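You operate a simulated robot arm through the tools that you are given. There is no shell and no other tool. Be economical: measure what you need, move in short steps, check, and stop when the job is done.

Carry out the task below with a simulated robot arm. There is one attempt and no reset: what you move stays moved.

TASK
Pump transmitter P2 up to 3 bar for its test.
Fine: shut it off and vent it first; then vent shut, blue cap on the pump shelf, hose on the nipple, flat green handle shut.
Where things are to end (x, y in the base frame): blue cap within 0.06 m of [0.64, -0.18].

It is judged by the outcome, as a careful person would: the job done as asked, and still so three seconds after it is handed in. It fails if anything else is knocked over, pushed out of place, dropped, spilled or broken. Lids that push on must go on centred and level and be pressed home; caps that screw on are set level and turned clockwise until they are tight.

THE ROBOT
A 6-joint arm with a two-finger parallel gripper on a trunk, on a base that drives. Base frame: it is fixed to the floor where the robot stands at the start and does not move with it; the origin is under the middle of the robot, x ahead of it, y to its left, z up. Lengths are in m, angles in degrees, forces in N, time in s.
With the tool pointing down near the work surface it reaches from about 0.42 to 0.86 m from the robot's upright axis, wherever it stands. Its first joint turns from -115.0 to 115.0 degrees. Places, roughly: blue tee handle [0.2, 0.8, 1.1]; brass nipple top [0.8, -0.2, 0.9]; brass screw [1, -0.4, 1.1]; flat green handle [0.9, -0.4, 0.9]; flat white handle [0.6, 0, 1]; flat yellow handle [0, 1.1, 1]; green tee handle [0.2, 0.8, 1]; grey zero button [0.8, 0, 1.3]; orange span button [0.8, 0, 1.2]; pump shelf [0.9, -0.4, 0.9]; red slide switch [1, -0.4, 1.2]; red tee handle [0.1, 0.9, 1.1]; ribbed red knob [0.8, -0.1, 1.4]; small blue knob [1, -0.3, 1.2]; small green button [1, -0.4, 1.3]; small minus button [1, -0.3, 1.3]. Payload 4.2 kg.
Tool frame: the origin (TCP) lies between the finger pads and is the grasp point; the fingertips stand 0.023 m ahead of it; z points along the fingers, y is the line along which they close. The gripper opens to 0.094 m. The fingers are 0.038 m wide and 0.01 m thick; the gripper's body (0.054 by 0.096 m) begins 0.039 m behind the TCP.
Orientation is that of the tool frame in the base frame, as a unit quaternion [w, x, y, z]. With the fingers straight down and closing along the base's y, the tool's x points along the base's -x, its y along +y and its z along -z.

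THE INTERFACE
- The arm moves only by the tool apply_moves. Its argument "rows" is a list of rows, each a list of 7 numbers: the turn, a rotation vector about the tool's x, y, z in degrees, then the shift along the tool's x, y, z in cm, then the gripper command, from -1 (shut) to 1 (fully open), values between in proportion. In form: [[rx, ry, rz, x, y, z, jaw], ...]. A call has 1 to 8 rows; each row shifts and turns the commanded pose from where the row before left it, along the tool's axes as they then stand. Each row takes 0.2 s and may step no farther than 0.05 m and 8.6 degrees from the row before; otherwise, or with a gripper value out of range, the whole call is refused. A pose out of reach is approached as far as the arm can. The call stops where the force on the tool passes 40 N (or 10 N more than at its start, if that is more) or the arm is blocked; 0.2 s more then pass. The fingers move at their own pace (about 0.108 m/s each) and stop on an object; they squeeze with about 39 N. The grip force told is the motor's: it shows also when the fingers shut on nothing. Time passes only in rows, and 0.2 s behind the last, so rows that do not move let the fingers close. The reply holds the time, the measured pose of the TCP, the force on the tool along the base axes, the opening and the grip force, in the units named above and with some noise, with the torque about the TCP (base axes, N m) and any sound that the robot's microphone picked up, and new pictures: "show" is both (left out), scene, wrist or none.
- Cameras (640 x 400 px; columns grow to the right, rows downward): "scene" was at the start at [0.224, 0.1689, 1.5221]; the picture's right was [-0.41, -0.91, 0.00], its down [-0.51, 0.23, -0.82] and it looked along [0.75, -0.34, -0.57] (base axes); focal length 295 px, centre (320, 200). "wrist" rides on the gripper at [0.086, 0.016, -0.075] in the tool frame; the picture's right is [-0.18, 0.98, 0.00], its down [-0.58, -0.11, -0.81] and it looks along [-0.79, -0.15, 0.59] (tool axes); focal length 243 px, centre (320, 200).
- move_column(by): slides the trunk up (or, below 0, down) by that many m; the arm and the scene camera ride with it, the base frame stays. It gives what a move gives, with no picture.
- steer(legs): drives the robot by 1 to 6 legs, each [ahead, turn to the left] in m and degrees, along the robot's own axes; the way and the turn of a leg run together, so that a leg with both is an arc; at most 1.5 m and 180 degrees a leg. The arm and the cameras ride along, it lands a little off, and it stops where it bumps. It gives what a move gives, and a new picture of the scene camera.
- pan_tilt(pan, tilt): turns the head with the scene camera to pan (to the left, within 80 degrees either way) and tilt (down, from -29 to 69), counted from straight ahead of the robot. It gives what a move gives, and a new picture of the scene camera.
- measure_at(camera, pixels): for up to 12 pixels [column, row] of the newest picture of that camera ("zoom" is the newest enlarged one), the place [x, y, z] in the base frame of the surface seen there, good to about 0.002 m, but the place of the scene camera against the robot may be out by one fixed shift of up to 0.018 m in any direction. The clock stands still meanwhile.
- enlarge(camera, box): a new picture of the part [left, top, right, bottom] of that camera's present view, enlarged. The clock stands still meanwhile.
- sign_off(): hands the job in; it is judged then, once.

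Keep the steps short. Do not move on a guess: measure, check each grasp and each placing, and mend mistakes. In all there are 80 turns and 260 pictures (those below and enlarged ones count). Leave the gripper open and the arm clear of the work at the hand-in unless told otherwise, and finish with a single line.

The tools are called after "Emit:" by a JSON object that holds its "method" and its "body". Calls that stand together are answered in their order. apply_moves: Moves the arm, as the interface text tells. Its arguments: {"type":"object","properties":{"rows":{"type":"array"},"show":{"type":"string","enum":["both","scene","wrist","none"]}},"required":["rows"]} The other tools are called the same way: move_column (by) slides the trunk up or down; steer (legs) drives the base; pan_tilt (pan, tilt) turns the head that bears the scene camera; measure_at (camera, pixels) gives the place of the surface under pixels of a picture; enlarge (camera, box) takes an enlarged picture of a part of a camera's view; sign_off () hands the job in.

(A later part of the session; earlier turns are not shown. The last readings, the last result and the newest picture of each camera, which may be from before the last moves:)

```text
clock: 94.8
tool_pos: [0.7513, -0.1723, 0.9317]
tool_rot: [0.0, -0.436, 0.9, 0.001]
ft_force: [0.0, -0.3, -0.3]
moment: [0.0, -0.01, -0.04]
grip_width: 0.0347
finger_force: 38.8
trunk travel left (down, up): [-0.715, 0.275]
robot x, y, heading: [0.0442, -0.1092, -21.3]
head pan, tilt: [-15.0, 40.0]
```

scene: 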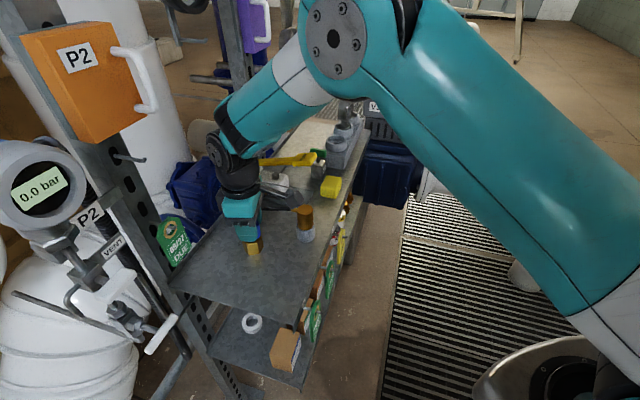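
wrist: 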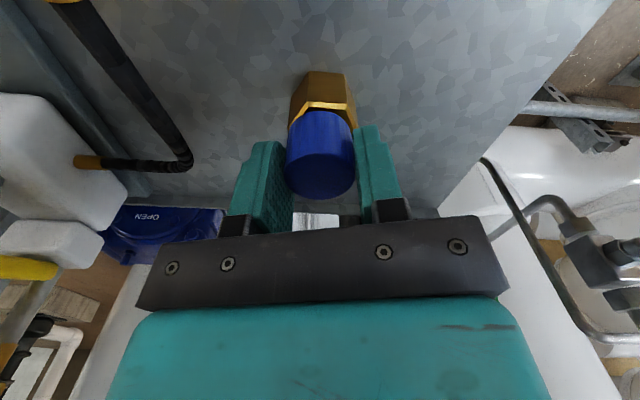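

Cap comes off cleanly (gap at wrist (322,105)). Lift and rotate back while moving toward the shelf spot.

Emit:
{"method": "apply_moves", "body": {"rows": [[0, 0, 0, 0, 0, -4, -1], [0, 0, 8.2, 0, 0, -2, -1], [0, 0, 8.2, 0, 0, 0, -1], [0, 0, 8.2, 0, 0, 0, -1], [0, 0, 8.2, 0, 0, 0, -1], [0, 0, 8.2, 0, 0, 0, -1], [0, 0, 8.2, 0, 0, 0, -1], [0, 0, 8.2, 0, 0, 0, -1]], "show": "wrist"}}

Emit:
{"method": "enlarge", "body": {"camera": "scene", "box": [160, 180, 340, 300]}}

```text
clock: 96.6
tool_pos: [0.7523, -0.1736, 0.9927]
tool_rot: [-0.001, 0.051, 0.999, 0.0]
ft_force: [0.1, 0.5, -0.3]
moment: [0.0, -0.01, -0.01]
grip_width: 0.0346
finger_force: 39.1
trunk travel left (down, up): [-0.715, 0.275]
robot x, y, heading: [0.0464, -0.1119, -21.5]
head pan, tilt: [-15.0, 40.0]
```

wrist: 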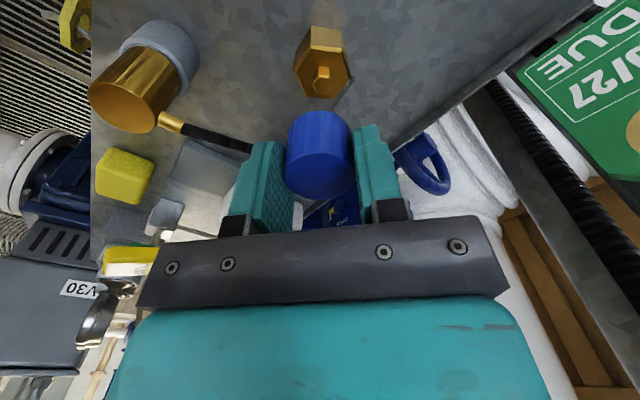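

```text
3.33 times, centred on (250, 240) of scene
```

zoom: 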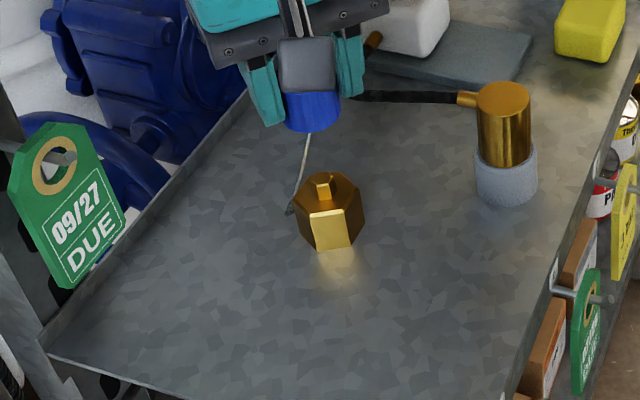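

I notice a thin line from near the nipple up to the cap – maybe a lanyard. Zoom in.

Emit:
{"method": "enlarge", "body": {"camera": "scene", "box": [220, 200, 280, 250]}}

Emit:
{"method": "measure_at", "body": {"camera": "zoom", "pixels": [[325, 240], [280, 210], [290, 150], [305, 90], [310, 60], [400, 350], [500, 380]]}}

Emit:
{"method": "enlarge", "body": {"camera": "wrist", "box": [260, 10, 400, 210]}}

```text
8.00 times, centred on (250, 225) of scene
```

zoom: 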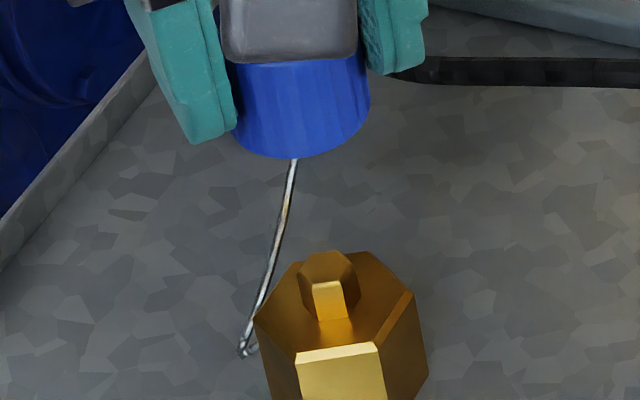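

```text
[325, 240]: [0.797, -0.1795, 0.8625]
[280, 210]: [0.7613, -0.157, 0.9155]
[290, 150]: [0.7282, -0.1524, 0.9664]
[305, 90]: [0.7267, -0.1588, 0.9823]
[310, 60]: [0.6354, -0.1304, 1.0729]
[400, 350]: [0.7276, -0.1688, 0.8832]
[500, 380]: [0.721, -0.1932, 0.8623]
```

```text
2.00 times, centred on (330, 110) of wrist
```

zoom: 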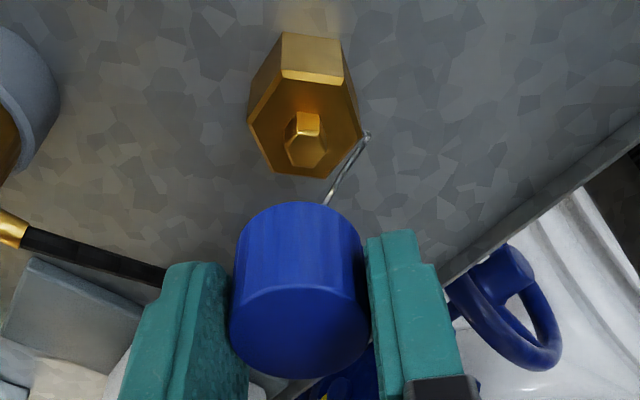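

It's a lanyard from beside the nipple to the cap, so I'll place it at ≈(0.668,−0.182): inside the tolerance, with slack. Move there gently.

Emit:
{"method": "apply_moves", "body": {"rows": [[0, 0, 0, 0, 0, 2.5, -1], [0, 0, 0, 2.8, -0.55, 0.5, -1], [0, 0, 0, 2.8, -0.55, 0, -1], [0, 0, 0, 2.7, -0.55, 0, -1], [0, 0, 0, 0, 0, 3, -1], [0, 0, 0, 0, 0, 2.5, -1]], "show": "both"}}

Emit:
{"method": "enlarge", "body": {"camera": "scene", "box": [160, 200, 320, 310]}}

```text
clock: 98.0
tool_pos: [0.6688, -0.1823, 0.9056]
tool_rot: [-0.001, 0.05, 0.999, 0.001]
ft_force: [-0.3, 0.1, 0.6]
moment: [0.0, -0.02, 0.01]
grip_width: 0.0346
finger_force: 38.9
trunk travel left (down, up): [-0.715, 0.275]
robot x, y, heading: [0.0457, -0.1106, -21.5]
head pan, tilt: [-15.0, 40.0]
```

scene: 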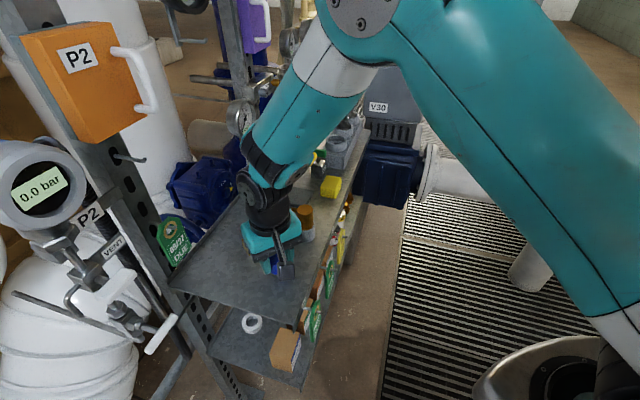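
wrist: 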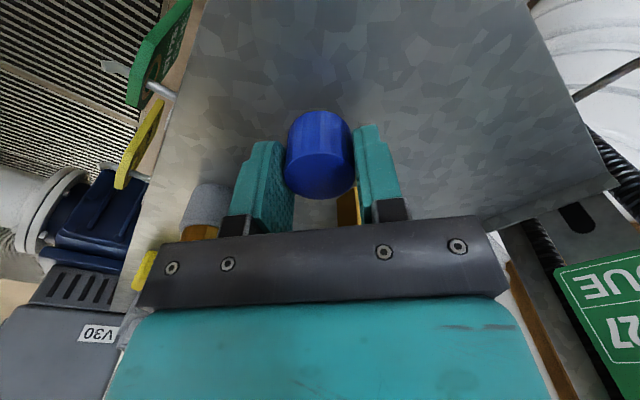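

```text
3.64 times, centred on (240, 255) of scene
```

zoom: 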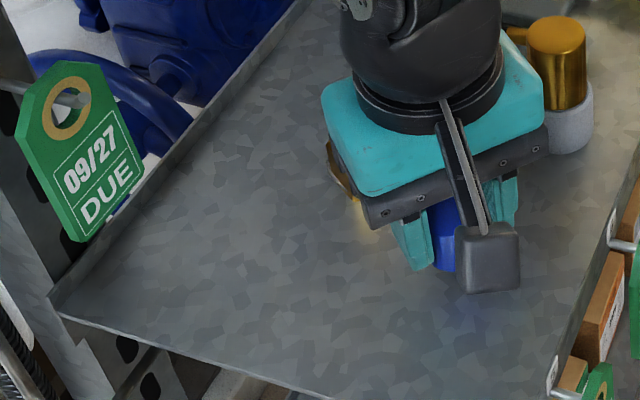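

Lower the last 1.5 cm until contact.

Emit:
{"method": "apply_moves", "body": {"rows": [[0, 0, 0, 0, 0, 1, -1], [0, 0, 0, 0, 0, 0.4, -1], [0, 0, 0, 0, 0, 0.2, -1]], "show": "wrist"}}

```text
clock: 98.8
tool_pos: [0.6684, -0.1797, 0.892]
tool_rot: [0.001, 0.05, 0.999, 0.001]
ft_force: [-2.8, -1.2, 14.3]
moment: [-0.1, 0.12, 0.06]
grip_width: 0.034
finger_force: 39.4
trunk travel left (down, up): [-0.715, 0.275]
robot x, y, heading: [0.0447, -0.1086, -21.4]
head pan, tilt: [-15.0, 40.0]
```

wrist: 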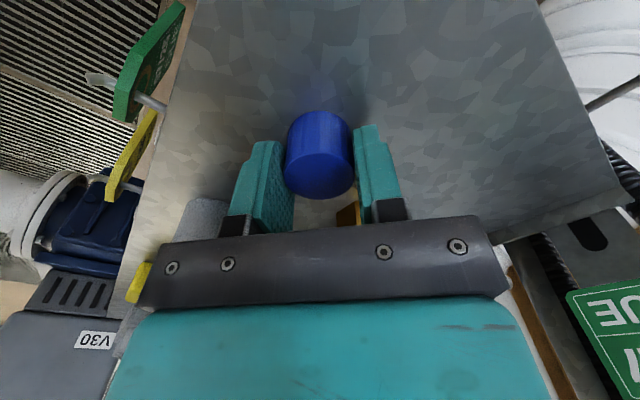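

Contact at 14 N. Release gently, rise, and look.

Emit:
{"method": "apply_moves", "body": {"rows": [[0, 0, 0, 0, 0, -0.1, -0.1], [0, 0, 0, 0, 0, 0, 0], [0, 0, 0, 0, 0, 0, 0.2], [0, 0, 0, 0, 0, -4, 0.2], [0, 0, 0, 0, 0, -4.5, 0.2], [0, 0, 0, 0, 0, -4.5, 0.2]], "show": "both"}}

Emit:
{"method": "enlarge", "body": {"camera": "wrist", "box": [150, 0, 450, 190]}}

```text
clock: 100.2
tool_pos: [0.6658, -0.1807, 1.0223]
tool_rot: [-0.002, 0.05, 0.999, 0.0]
ft_force: [-0.8, -0.9, -0.2]
moment: [-0.01, 0.01, 0.0]
grip_width: 0.0565
finger_force: 0.1
trunk travel left (down, up): [-0.715, 0.275]
robot x, y, heading: [0.045, -0.1106, -21.4]
head pan, tilt: [-15.0, 40.0]
```

scene: 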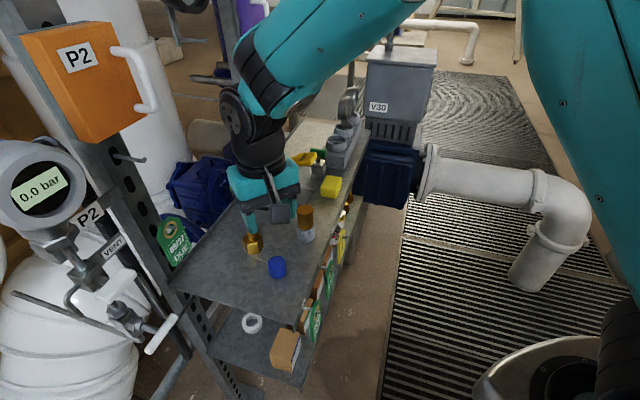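
wrist: 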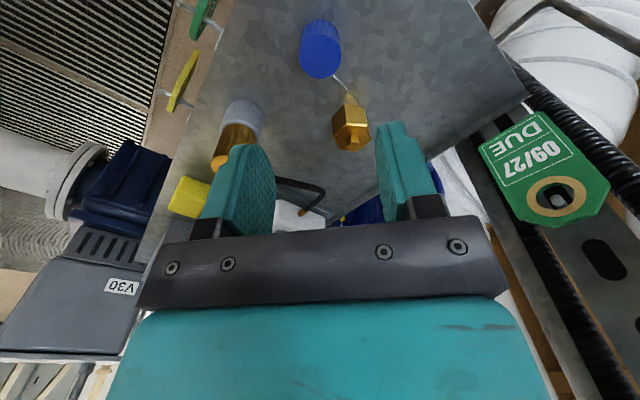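

```text
2.11 times, centred on (300, 95) of wrist
```

zoom: 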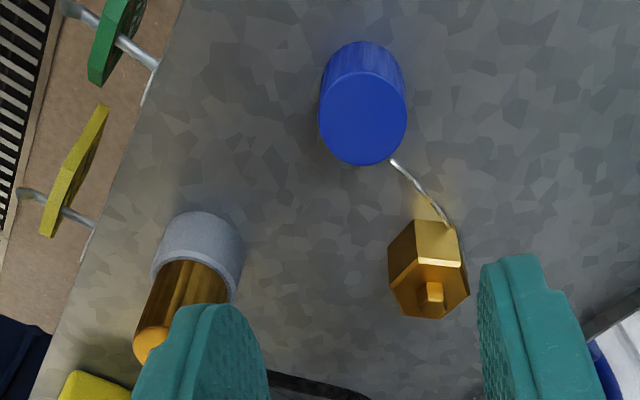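

Cap stands upright. Measure its place, the nipple top, and the hose fitting.

Emit:
{"method": "measure_at", "body": {"camera": "zoom", "pixels": [[362, 117], [435, 292], [428, 288], [442, 292], [435, 285], [410, 285], [460, 285], [430, 315], [190, 285], [200, 230]]}}

Emit:
{"method": "enlarge", "body": {"camera": "scene", "box": [240, 190, 330, 250]}}

```text
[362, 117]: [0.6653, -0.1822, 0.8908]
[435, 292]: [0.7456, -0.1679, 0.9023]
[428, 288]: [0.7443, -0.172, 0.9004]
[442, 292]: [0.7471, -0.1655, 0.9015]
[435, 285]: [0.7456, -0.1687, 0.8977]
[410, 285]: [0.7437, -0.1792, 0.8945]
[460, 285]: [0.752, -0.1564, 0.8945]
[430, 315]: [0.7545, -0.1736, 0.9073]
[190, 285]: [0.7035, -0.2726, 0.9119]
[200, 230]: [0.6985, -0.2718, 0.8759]
```

```text
6.67 times, centred on (285, 220) of scene
```

zoom: 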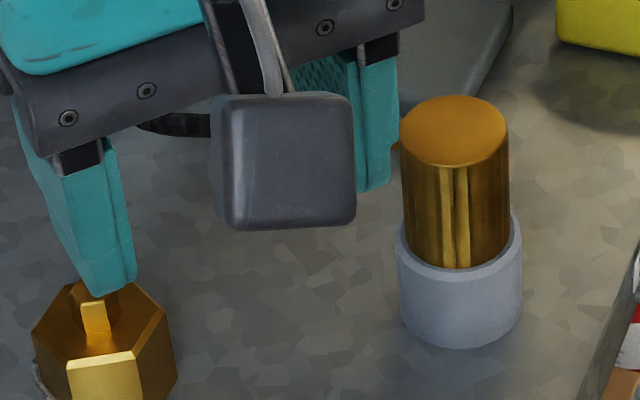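

Cap is within 2.5 cm of the target. Measure the hose fitting's holder rim and top.

Emit:
{"method": "measure_at", "body": {"camera": "zoom", "pixels": [[455, 130], [455, 255], [455, 275], [402, 230], [517, 235], [455, 340], [408, 125], [503, 130], [455, 98], [455, 163]]}}

Emit:
{"method": "apply_moves", "body": {"rows": [[0, 0, -8.2, 0, -3, 0, 0.2], [0, 0, -8.2, 0, -3, 0, 0.2], [0, 0, -8.2, 0, -3, 0, 0.2], [0, 0, -8.2, 0, 0, 0, 0.2], [0, 0, -8.2, 0, 0, 0, 0.2]], "show": "wrist"}}

```text
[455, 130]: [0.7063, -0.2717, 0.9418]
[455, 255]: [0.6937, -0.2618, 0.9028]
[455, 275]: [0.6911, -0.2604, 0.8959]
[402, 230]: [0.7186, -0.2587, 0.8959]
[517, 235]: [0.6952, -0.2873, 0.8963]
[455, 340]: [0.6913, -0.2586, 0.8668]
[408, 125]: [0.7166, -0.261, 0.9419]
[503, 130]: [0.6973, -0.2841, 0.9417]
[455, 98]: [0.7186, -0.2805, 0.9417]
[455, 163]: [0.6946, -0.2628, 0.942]
```

```text
clock: 101.4
tool_pos: [0.6713, -0.2714, 1.0208]
tool_rot: [-0.001, -0.304, 0.953, 0.001]
ft_force: [-0.7, -0.7, 0.1]
moment: [0.02, 0.04, 0.0]
grip_width: 0.0565
finger_force: 0.0
trunk travel left (down, up): [-0.715, 0.275]
robot x, y, heading: [0.0468, -0.1106, -21.4]
head pan, tilt: [-15.0, 40.0]
```

wrist: 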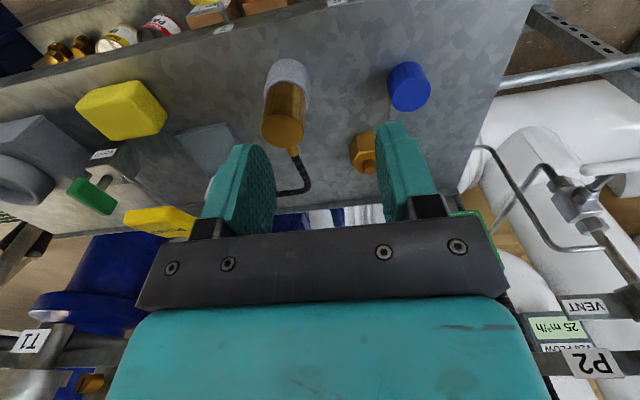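

Measure the fitting's top from here.

Emit:
{"method": "measure_at", "body": {"camera": "wrist", "pixels": [[283, 130], [265, 125], [301, 130], [284, 113], [281, 145], [293, 152], [297, 170], [362, 150], [366, 165]]}}

Emit:
{"method": "enlarge", "body": {"camera": "wrist", "box": [220, 40, 420, 200]}}

```text
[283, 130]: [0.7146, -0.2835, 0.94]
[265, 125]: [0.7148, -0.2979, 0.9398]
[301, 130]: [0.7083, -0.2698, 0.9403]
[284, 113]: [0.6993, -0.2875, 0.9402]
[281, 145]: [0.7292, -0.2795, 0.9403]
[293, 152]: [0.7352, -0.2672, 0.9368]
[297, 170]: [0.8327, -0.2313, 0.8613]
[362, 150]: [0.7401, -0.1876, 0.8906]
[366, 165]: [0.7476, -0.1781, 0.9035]
```

```text
2.50 times, centred on (320, 120) of wrist
```

zoom: 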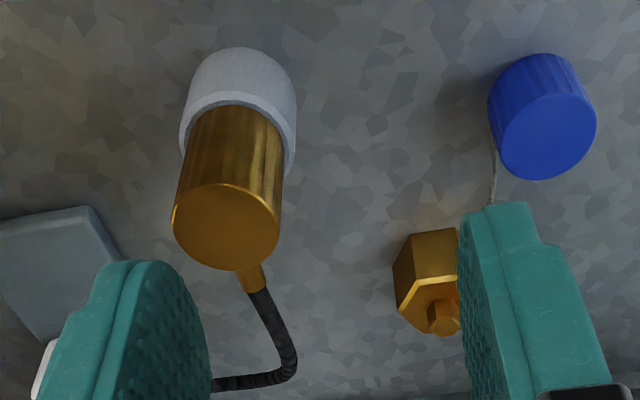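

Centre (0.713,−0.284). Jaw axis is perpendicular to the hose outlet. Move over, descend, grip.

Emit:
{"method": "apply_moves", "body": {"rows": [[0, 0, 0, -2.68, -3.41, 0, 0.2], [0, 0, 0, 0, 0, 4, 0.2], [0, 0, 0, 0, 0, 4, 0.2], [0, 0, 0, 0, 0, 1.8, 0.2]], "show": "both"}}

Emit:
{"method": "enlarge", "body": {"camera": "wrist", "box": [200, 60, 440, 240]}}

```text
clock: 102.4
tool_pos: [0.7139, -0.2827, 0.924]
tool_rot: [0.0, -0.303, 0.953, 0.001]
ft_force: [-0.5, 0.2, -0.1]
moment: [-0.01, 0.02, -0.01]
grip_width: 0.0564
finger_force: 0.1
trunk travel left (down, up): [-0.715, 0.275]
robot x, y, heading: [0.0408, -0.1126, -21.6]
head pan, tilt: [-15.0, 40.0]
```

scene: 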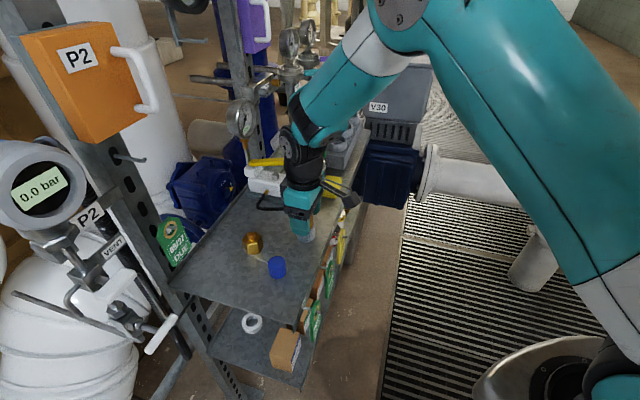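
wrist: 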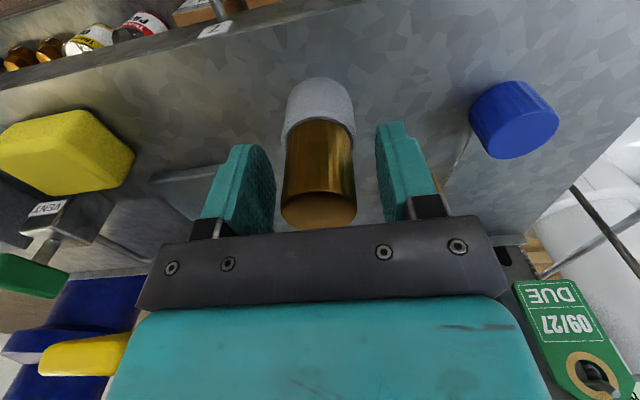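

```text
2.22 times, centred on (320, 150) of wrist
```

zoom: 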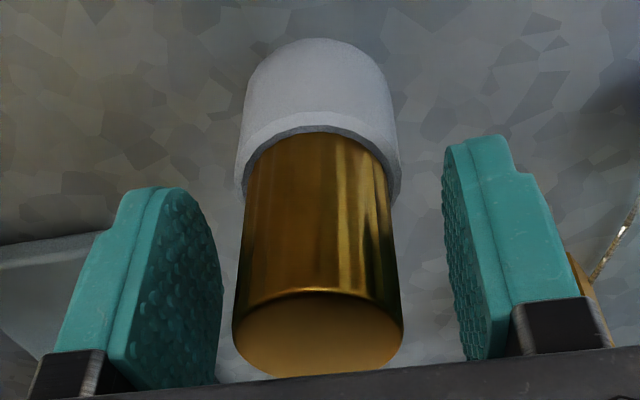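

Centred. Close and lift 2 cm.

Emit:
{"method": "apply_moves", "body": {"rows": [[0, 0, 0, 0, 0, 0, -1], [0, 0, 0, 0, 0, 0, -1], [0, 0, 0, 0, 0, 0, -1], [0, 0, 0, 0, 0, -1, -1], [0, 0, 0, 0, 0, -1, -1]], "show": "wrist"}}

```text
clock: 103.6
tool_pos: [0.7147, -0.2838, 0.9438]
tool_rot: [-0.001, -0.303, 0.953, 0.0]
ft_force: [0.3, 0.4, -0.8]
moment: [0.0, 0.0, -0.02]
grip_width: 0.0333
finger_force: 38.8
trunk travel left (down, up): [-0.715, 0.275]
robot x, y, heading: [0.0475, -0.1083, -21.6]
head pan, tilt: [-15.0, 40.0]
```

wrist: 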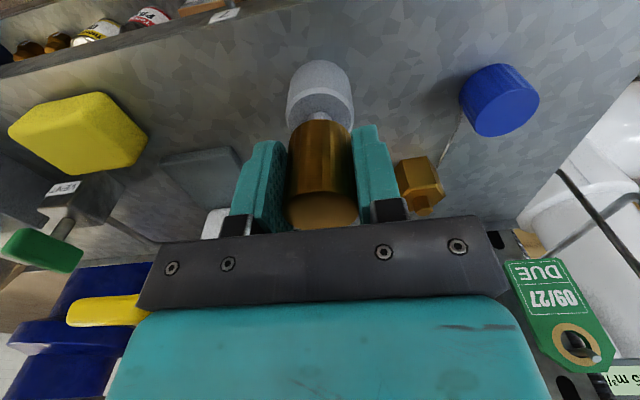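

It lifts. Raise 4 cm more and check its lower end.

Emit:
{"method": "apply_moves", "body": {"rows": [[0, 0, 0, 0, 0, -2, -1], [0, 0, 0, 0, 0, -2, -1]], "show": "wrist"}}

Emit:
{"method": "enlarge", "body": {"camera": "scene", "box": [220, 160, 350, 270]}}

Emit:
{"method": "enlarge", "body": {"camera": "wrist", "box": [230, 40, 470, 240]}}

```text
clock: 104.2
tool_pos: [0.7127, -0.2822, 0.9824]
tool_rot: [-0.001, -0.303, 0.953, 0.0]
ft_force: [1.1, -0.2, -1.2]
moment: [0.0, -0.02, -0.04]
grip_width: 0.0333
finger_force: 38.9
trunk travel left (down, up): [-0.715, 0.275]
robot x, y, heading: [0.0446, -0.1112, -21.5]
head pan, tilt: [-15.0, 40.0]
```

wrist: 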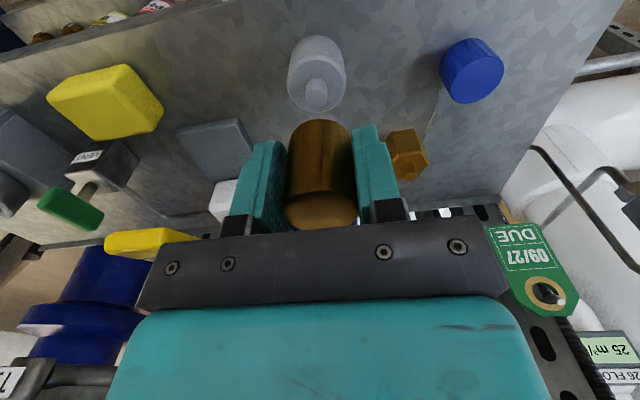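

```text
3.64 times, centred on (285, 215) of scene
```

zoom: 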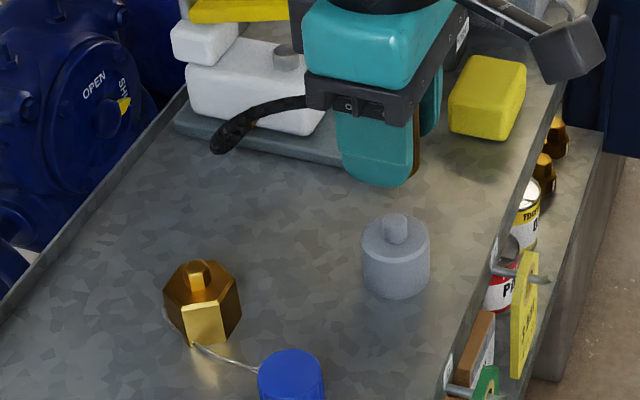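

```text
2.00 times, centred on (350, 140) of wrist
5 turns are left
```

zoom: 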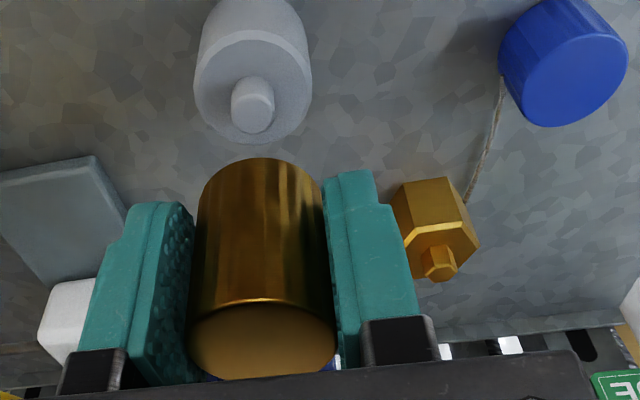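

Only 5 turns remain, so I'll group steps. I'll measure the green handle (wrist ≈(38,190)–(104,225)) and the lever now. Then I'll carry the fitting over the nipple axis (0.7525,−0.173), lower it and press it home, and look.

Emit:
{"method": "measure_at", "body": {"camera": "wrist", "pixels": [[44, 197], [56, 203], [70, 209], [84, 215], [97, 222], [100, 212], [60, 192], [88, 188], [112, 242], [150, 240], [185, 237], [110, 165]]}}

Emit:
{"method": "enlarge", "body": {"camera": "wrist", "box": [20, 130, 220, 255]}}

Emit:
{"method": "apply_moves", "body": {"rows": [[0, 0, 0, -3.19, 2.21, 0, -1], [0, 0, 0, -3.19, 2.21, 0, -1], [0, 0, 0, -3.2, 2.2, 0, -1], [0, 0, 0, 0, 0, 0, -1]], "show": "wrist"}}

Emit:
{"method": "apply_moves", "body": {"rows": [[0, 0, 0, 0, 0, 2.5, -1], [0, 0, 0, 0, 0, 2, -1], [0, 0, 0, 0, 0, 0.7, -1], [0, 0, 0, 0, 0, 0.4, -1], [0, 0, 0, 0, 0, 0.3, -1], [0, 0, 0, 0, 0, 0.3, -1]], "show": "both"}}

Emit:
{"method": "enlarge", "body": {"camera": "scene", "box": [180, 130, 360, 270]}}

Emit:
{"method": "measure_at", "body": {"camera": "scene", "pixels": [[311, 150], [314, 151], [317, 152], [320, 153], [323, 154], [325, 155], [300, 160], [306, 158], [312, 160], [290, 161], [270, 163], [318, 168]]}}

```text
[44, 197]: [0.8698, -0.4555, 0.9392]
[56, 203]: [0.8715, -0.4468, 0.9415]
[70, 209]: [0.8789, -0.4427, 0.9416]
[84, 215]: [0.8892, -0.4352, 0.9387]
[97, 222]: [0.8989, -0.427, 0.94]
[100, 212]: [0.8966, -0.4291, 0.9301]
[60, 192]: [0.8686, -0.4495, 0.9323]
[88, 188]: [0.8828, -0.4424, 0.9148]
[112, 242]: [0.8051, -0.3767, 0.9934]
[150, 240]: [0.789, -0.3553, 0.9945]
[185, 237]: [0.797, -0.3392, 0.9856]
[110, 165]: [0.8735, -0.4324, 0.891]
```

```text
3.20 times, centred on (120, 192) of wrist
```

zoom: 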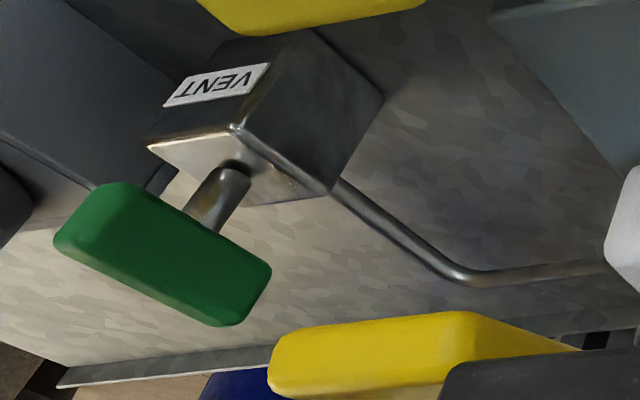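

```text
clock: 105.2
tool_pos: [0.7535, -0.1723, 0.9823]
tool_rot: [-0.001, -0.302, 0.953, 0.001]
ft_force: [0.1, -1.1, -0.8]
moment: [-0.02, -0.02, 0.01]
grip_width: 0.0335
finger_force: 39.4
trunk travel left (down, up): [-0.715, 0.275]
robot x, y, heading: [0.0435, -0.1112, -21.4]
head pan, tilt: [-15.0, 40.0]
```

wrist: 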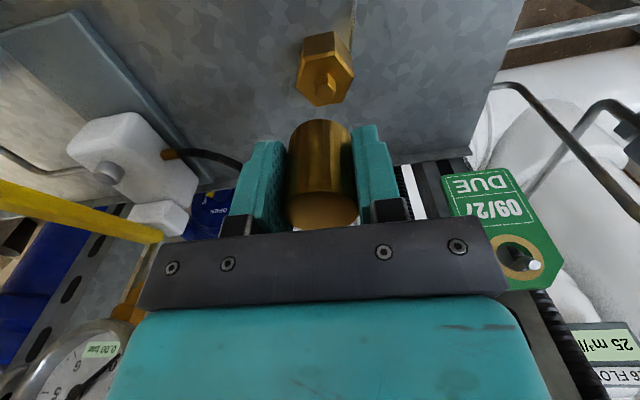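

```text
clock: 106.6
tool_pos: [0.7543, -0.1729, 0.9227]
tool_rot: [0.0, -0.302, 0.953, 0.0]
ft_force: [-3.0, -2.0, 10.0]
moment: [-0.04, 0.16, 0.02]
grip_width: 0.0333
finger_force: 39.3
trunk travel left (down, up): [-0.715, 0.275]
robot x, y, heading: [0.0458, -0.1119, -21.7]
head pan, tilt: [-15.0, 40.0]
```

scene: 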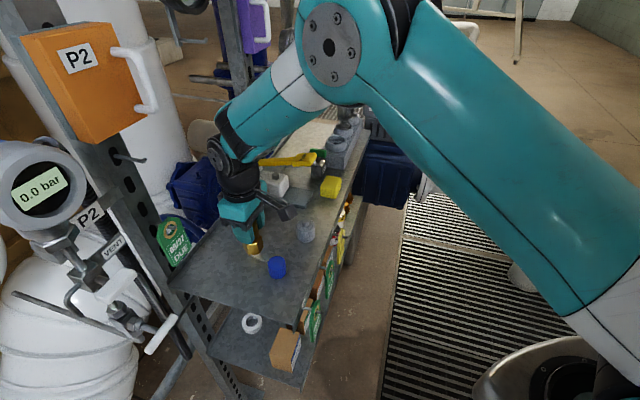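
wrist: 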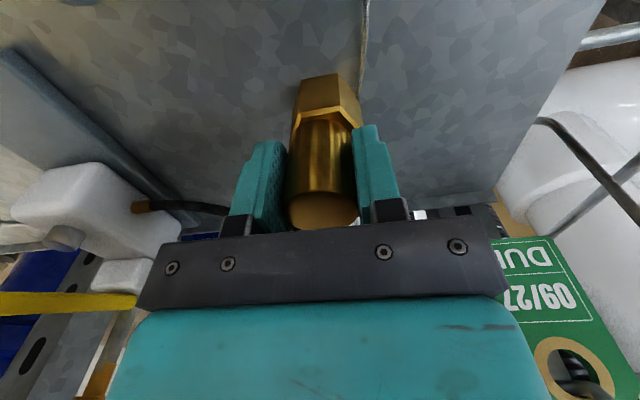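

```text
2.86 times, centred on (270, 200) of scene
```

zoom: 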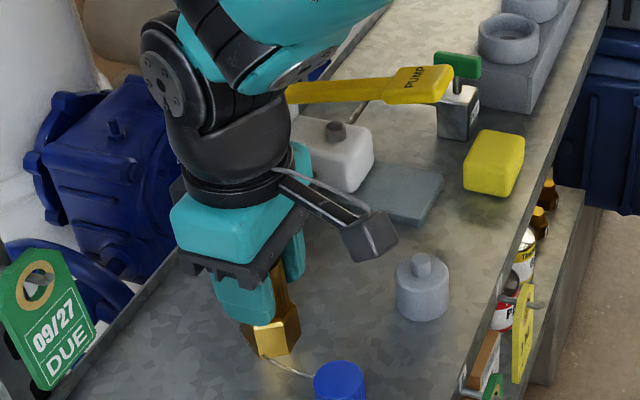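

```text
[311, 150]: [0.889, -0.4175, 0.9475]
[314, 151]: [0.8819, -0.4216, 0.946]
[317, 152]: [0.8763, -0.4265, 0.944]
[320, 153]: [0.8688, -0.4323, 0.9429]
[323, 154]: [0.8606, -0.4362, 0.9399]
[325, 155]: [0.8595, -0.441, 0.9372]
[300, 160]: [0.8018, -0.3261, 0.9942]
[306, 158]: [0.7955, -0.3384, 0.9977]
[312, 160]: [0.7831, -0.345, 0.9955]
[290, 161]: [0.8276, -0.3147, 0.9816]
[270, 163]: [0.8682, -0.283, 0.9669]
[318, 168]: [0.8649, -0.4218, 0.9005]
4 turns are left
```

The fitting sits on the hex at the same height the cap did, with 10 N on it. I'll press it once more, then release, rise and lift the trunk. Then I'll nose forward 5 cm, hover over the green handle and measure it.

Emit:
{"method": "apply_moves", "body": {"rows": [[0, 0, 0, 0, 0, 0.4, -1], [0, 0, 0, 0, 0, 0.3, -1], [0, 0, 0, 0, 0, 0, -1]], "show": "none"}}

Emit:
{"method": "apply_moves", "body": {"rows": [[0, 0, 0, 0, 0, -0.5, -1], [0, 0, 0, 0, 0, 0, 0.1], [0, 0, 0, 0, 0, 0, 0.2], [0, 0, 0, 0, 0, -3, 0.2], [0, 0, 0, 0, 0, -3, 0.2], [0, 0, 0, 0, 0, -3, 0.2]], "show": "wrist"}}

Emit:
{"method": "move_column", "body": {"by": 0.2}}

Emit:
{"method": "steer", "body": {"legs": [[0.05, 0]]}}

Emit:
{"method": "apply_moves", "body": {"rows": [[0, 0, 0, 1.42, -3.89, 0, 0.1], [0, 0, 0, 1.42, -3.89, 0, 0.1], [0, 0, 0, 1.42, -3.89, 0, 0.1], [0, 0, 0, 1.42, -3.89, 0, 0.1], [0, 0, 0, 1.42, -3.89, 0, 0.1], [0, 0, 0, 1.42, -3.89, 0, 0.1]], "show": "none"}}

Emit:
{"method": "apply_moves", "body": {"rows": [[0, 0, 0, 0, 0, 4.3, 0.1], [0, 0, 0, 0, 0, 4.3, 0.1], [0, 0, 0, 0, 0, 4.2, 0.1]], "show": "wrist"}}

Emit:
{"method": "measure_at", "body": {"camera": "wrist", "pixels": [[282, 58], [290, 58], [298, 58], [306, 58], [314, 58], [290, 66], [298, 66], [306, 66], [282, 74], [298, 74], [314, 74], [298, 50]]}}

Emit:
{"method": "pan_tilt", "body": {"pan": -10, "tilt": 42}}

Emit:
{"method": "enlarge", "body": {"camera": "scene", "box": [160, 100, 360, 290]}}

Emit:
{"method": "enlarge", "body": {"camera": "wrist", "box": [200, 0, 400, 125]}}

```text
clock: 107.4
tool_pos: [0.7537, -0.1711, 0.9163]
tool_rot: [0.002, -0.304, 0.953, 0.001]
ft_force: [1.5, -0.1, 37.7]
moment: [0.15, 0.3, -0.04]
grip_width: 0.0333
finger_force: 38.8
trunk travel left (down, up): [-0.715, 0.275]
robot x, y, heading: [0.0454, -0.1091, -21.4]
head pan, tilt: [-15.0, 40.0]
```

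```text
clock: 108.8
tool_pos: [0.7536, -0.1749, 1.009]
tool_rot: [-0.001, -0.304, 0.953, 0.001]
ft_force: [0.4, -0.6, -0.2]
moment: [0.06, 0.01, 0.01]
grip_width: 0.0562
finger_force: 0.0
trunk travel left (down, up): [-0.715, 0.275]
robot x, y, heading: [0.0464, -0.1124, -21.3]
head pan, tilt: [-15.0, 40.0]
```

wrist: 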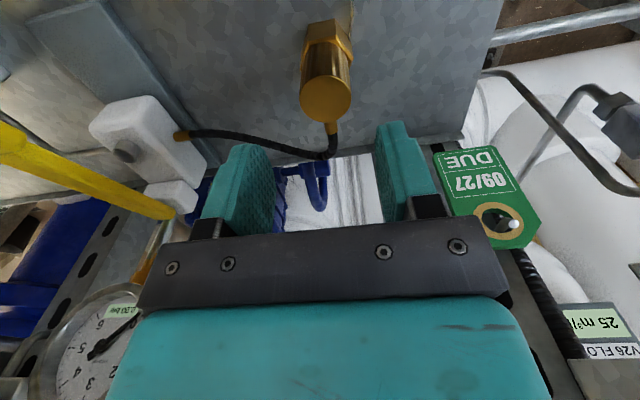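

```text
clock: 111.0
tool_pos: [0.7535, -0.1741, 1.2096]
tool_rot: [-0.001, -0.303, 0.953, 0.0]
ft_force: [0.2, 0.1, -0.7]
moment: [-0.01, -0.01, -0.01]
grip_width: 0.0564
finger_force: 0.1
trunk travel left (down, up): [-0.915, 0.075]
robot x, y, heading: [0.0447, -0.1087, -21.6]
head pan, tilt: [-15.0, 40.0]
```

```text
clock: 111.9
tool_pos: [0.8013, -0.1921, 1.2093]
tool_rot: [-0.003, -0.303, 0.953, 0.001]
ft_force: [-6.0, 2.3, -7.6]
moment: [-0.34, -0.11, 0.22]
grip_width: 0.0562
finger_force: 0.0
trunk travel left (down, up): [-0.915, 0.075]
robot x, y, heading: [0.0948, -0.1281, -21.5]
head pan, tilt: [-15.0, 40.0]
```

scene: 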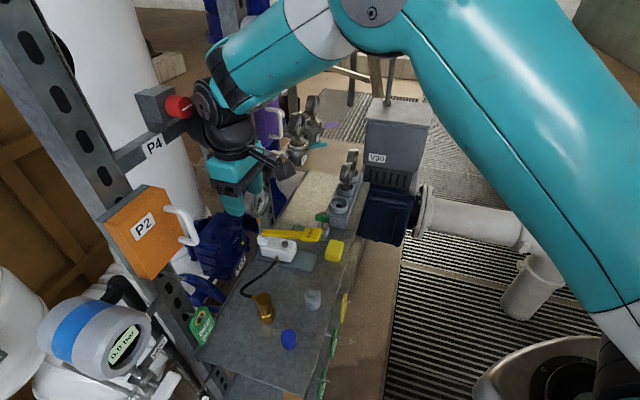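

```text
clock: 113.3
tool_pos: [0.8668, -0.4275, 1.2095]
tool_rot: [-0.002, -0.304, 0.953, 0.002]
ft_force: [-0.8, -0.1, 0.2]
moment: [0.0, -0.03, -0.02]
grip_width: 0.0517
finger_force: 0.1
trunk travel left (down, up): [-0.915, 0.075]
robot x, y, heading: [0.0895, -0.1281, -21.1]
head pan, tilt: [-15.0, 40.0]
```

```text
clock: 114.1
tool_pos: [0.8668, -0.4325, 1.0806]
tool_rot: [-0.002, -0.303, 0.953, 0.001]
ft_force: [-0.4, 0.2, -0.6]
moment: [0.01, -0.01, -0.04]
grip_width: 0.0518
finger_force: 0.1
trunk travel left (down, up): [-0.915, 0.075]
robot x, y, heading: [0.0951, -0.1309, -21.5]
head pan, tilt: [-15.0, 40.0]
```

wrist: 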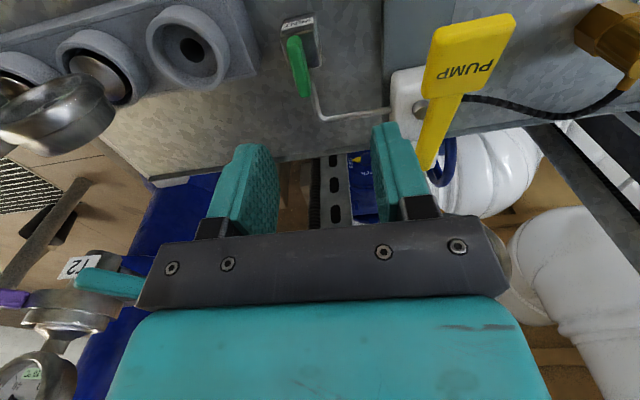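

```text
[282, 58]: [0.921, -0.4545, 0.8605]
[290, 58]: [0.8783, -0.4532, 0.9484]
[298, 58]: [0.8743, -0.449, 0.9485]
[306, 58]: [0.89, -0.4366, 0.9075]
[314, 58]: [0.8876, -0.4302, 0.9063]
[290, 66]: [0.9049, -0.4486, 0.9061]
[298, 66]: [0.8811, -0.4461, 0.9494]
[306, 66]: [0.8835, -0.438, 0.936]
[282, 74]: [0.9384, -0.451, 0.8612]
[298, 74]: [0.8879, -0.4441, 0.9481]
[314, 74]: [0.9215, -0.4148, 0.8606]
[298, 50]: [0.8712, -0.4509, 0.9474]
```

```text
clock: 114.8
tool_pos: [0.867, -0.4314, 1.0809]
tool_rot: [-0.002, -0.304, 0.953, 0.001]
ft_force: [-0.3, -0.1, 0.3]
moment: [0.0, 0.02, 0.03]
grip_width: 0.0517
finger_force: 0.1
trunk travel left (down, up): [-0.915, 0.075]
robot x, y, heading: [0.0921, -0.1279, -21.4]
head pan, tilt: [-10.0, 42.0]
```

scene: 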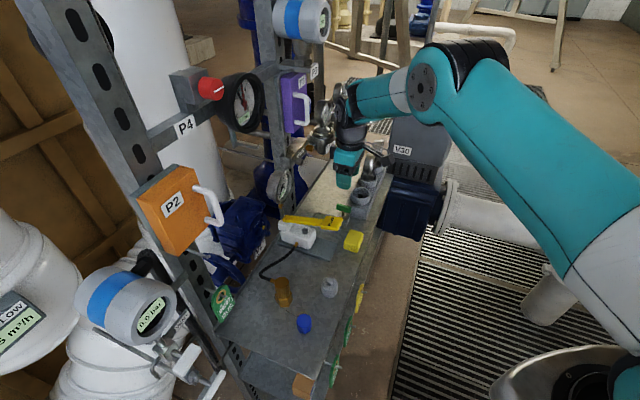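

```text
2.11 times, centred on (260, 195) of scene
```

zoom: 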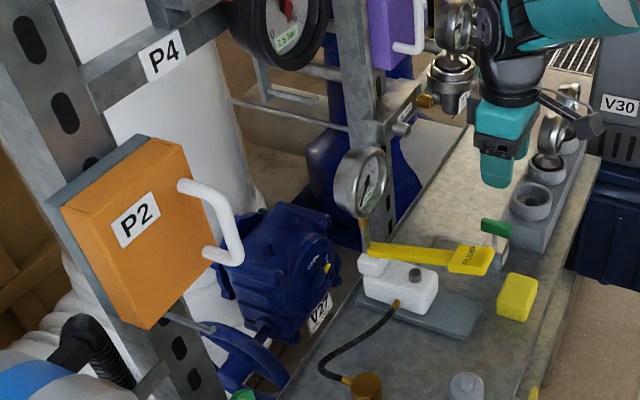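

```text
3.20 times, centred on (300, 62) of wrist
3 turns are left
```

zoom: 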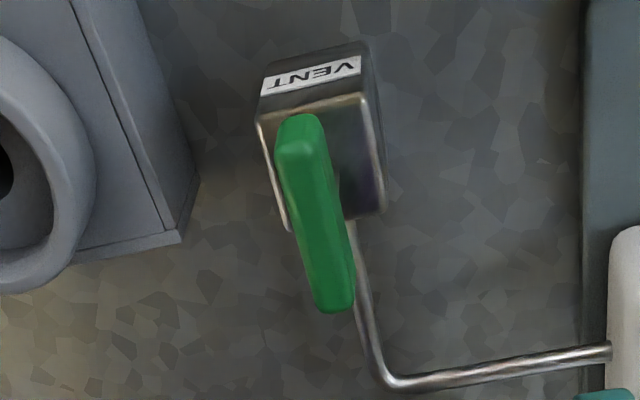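

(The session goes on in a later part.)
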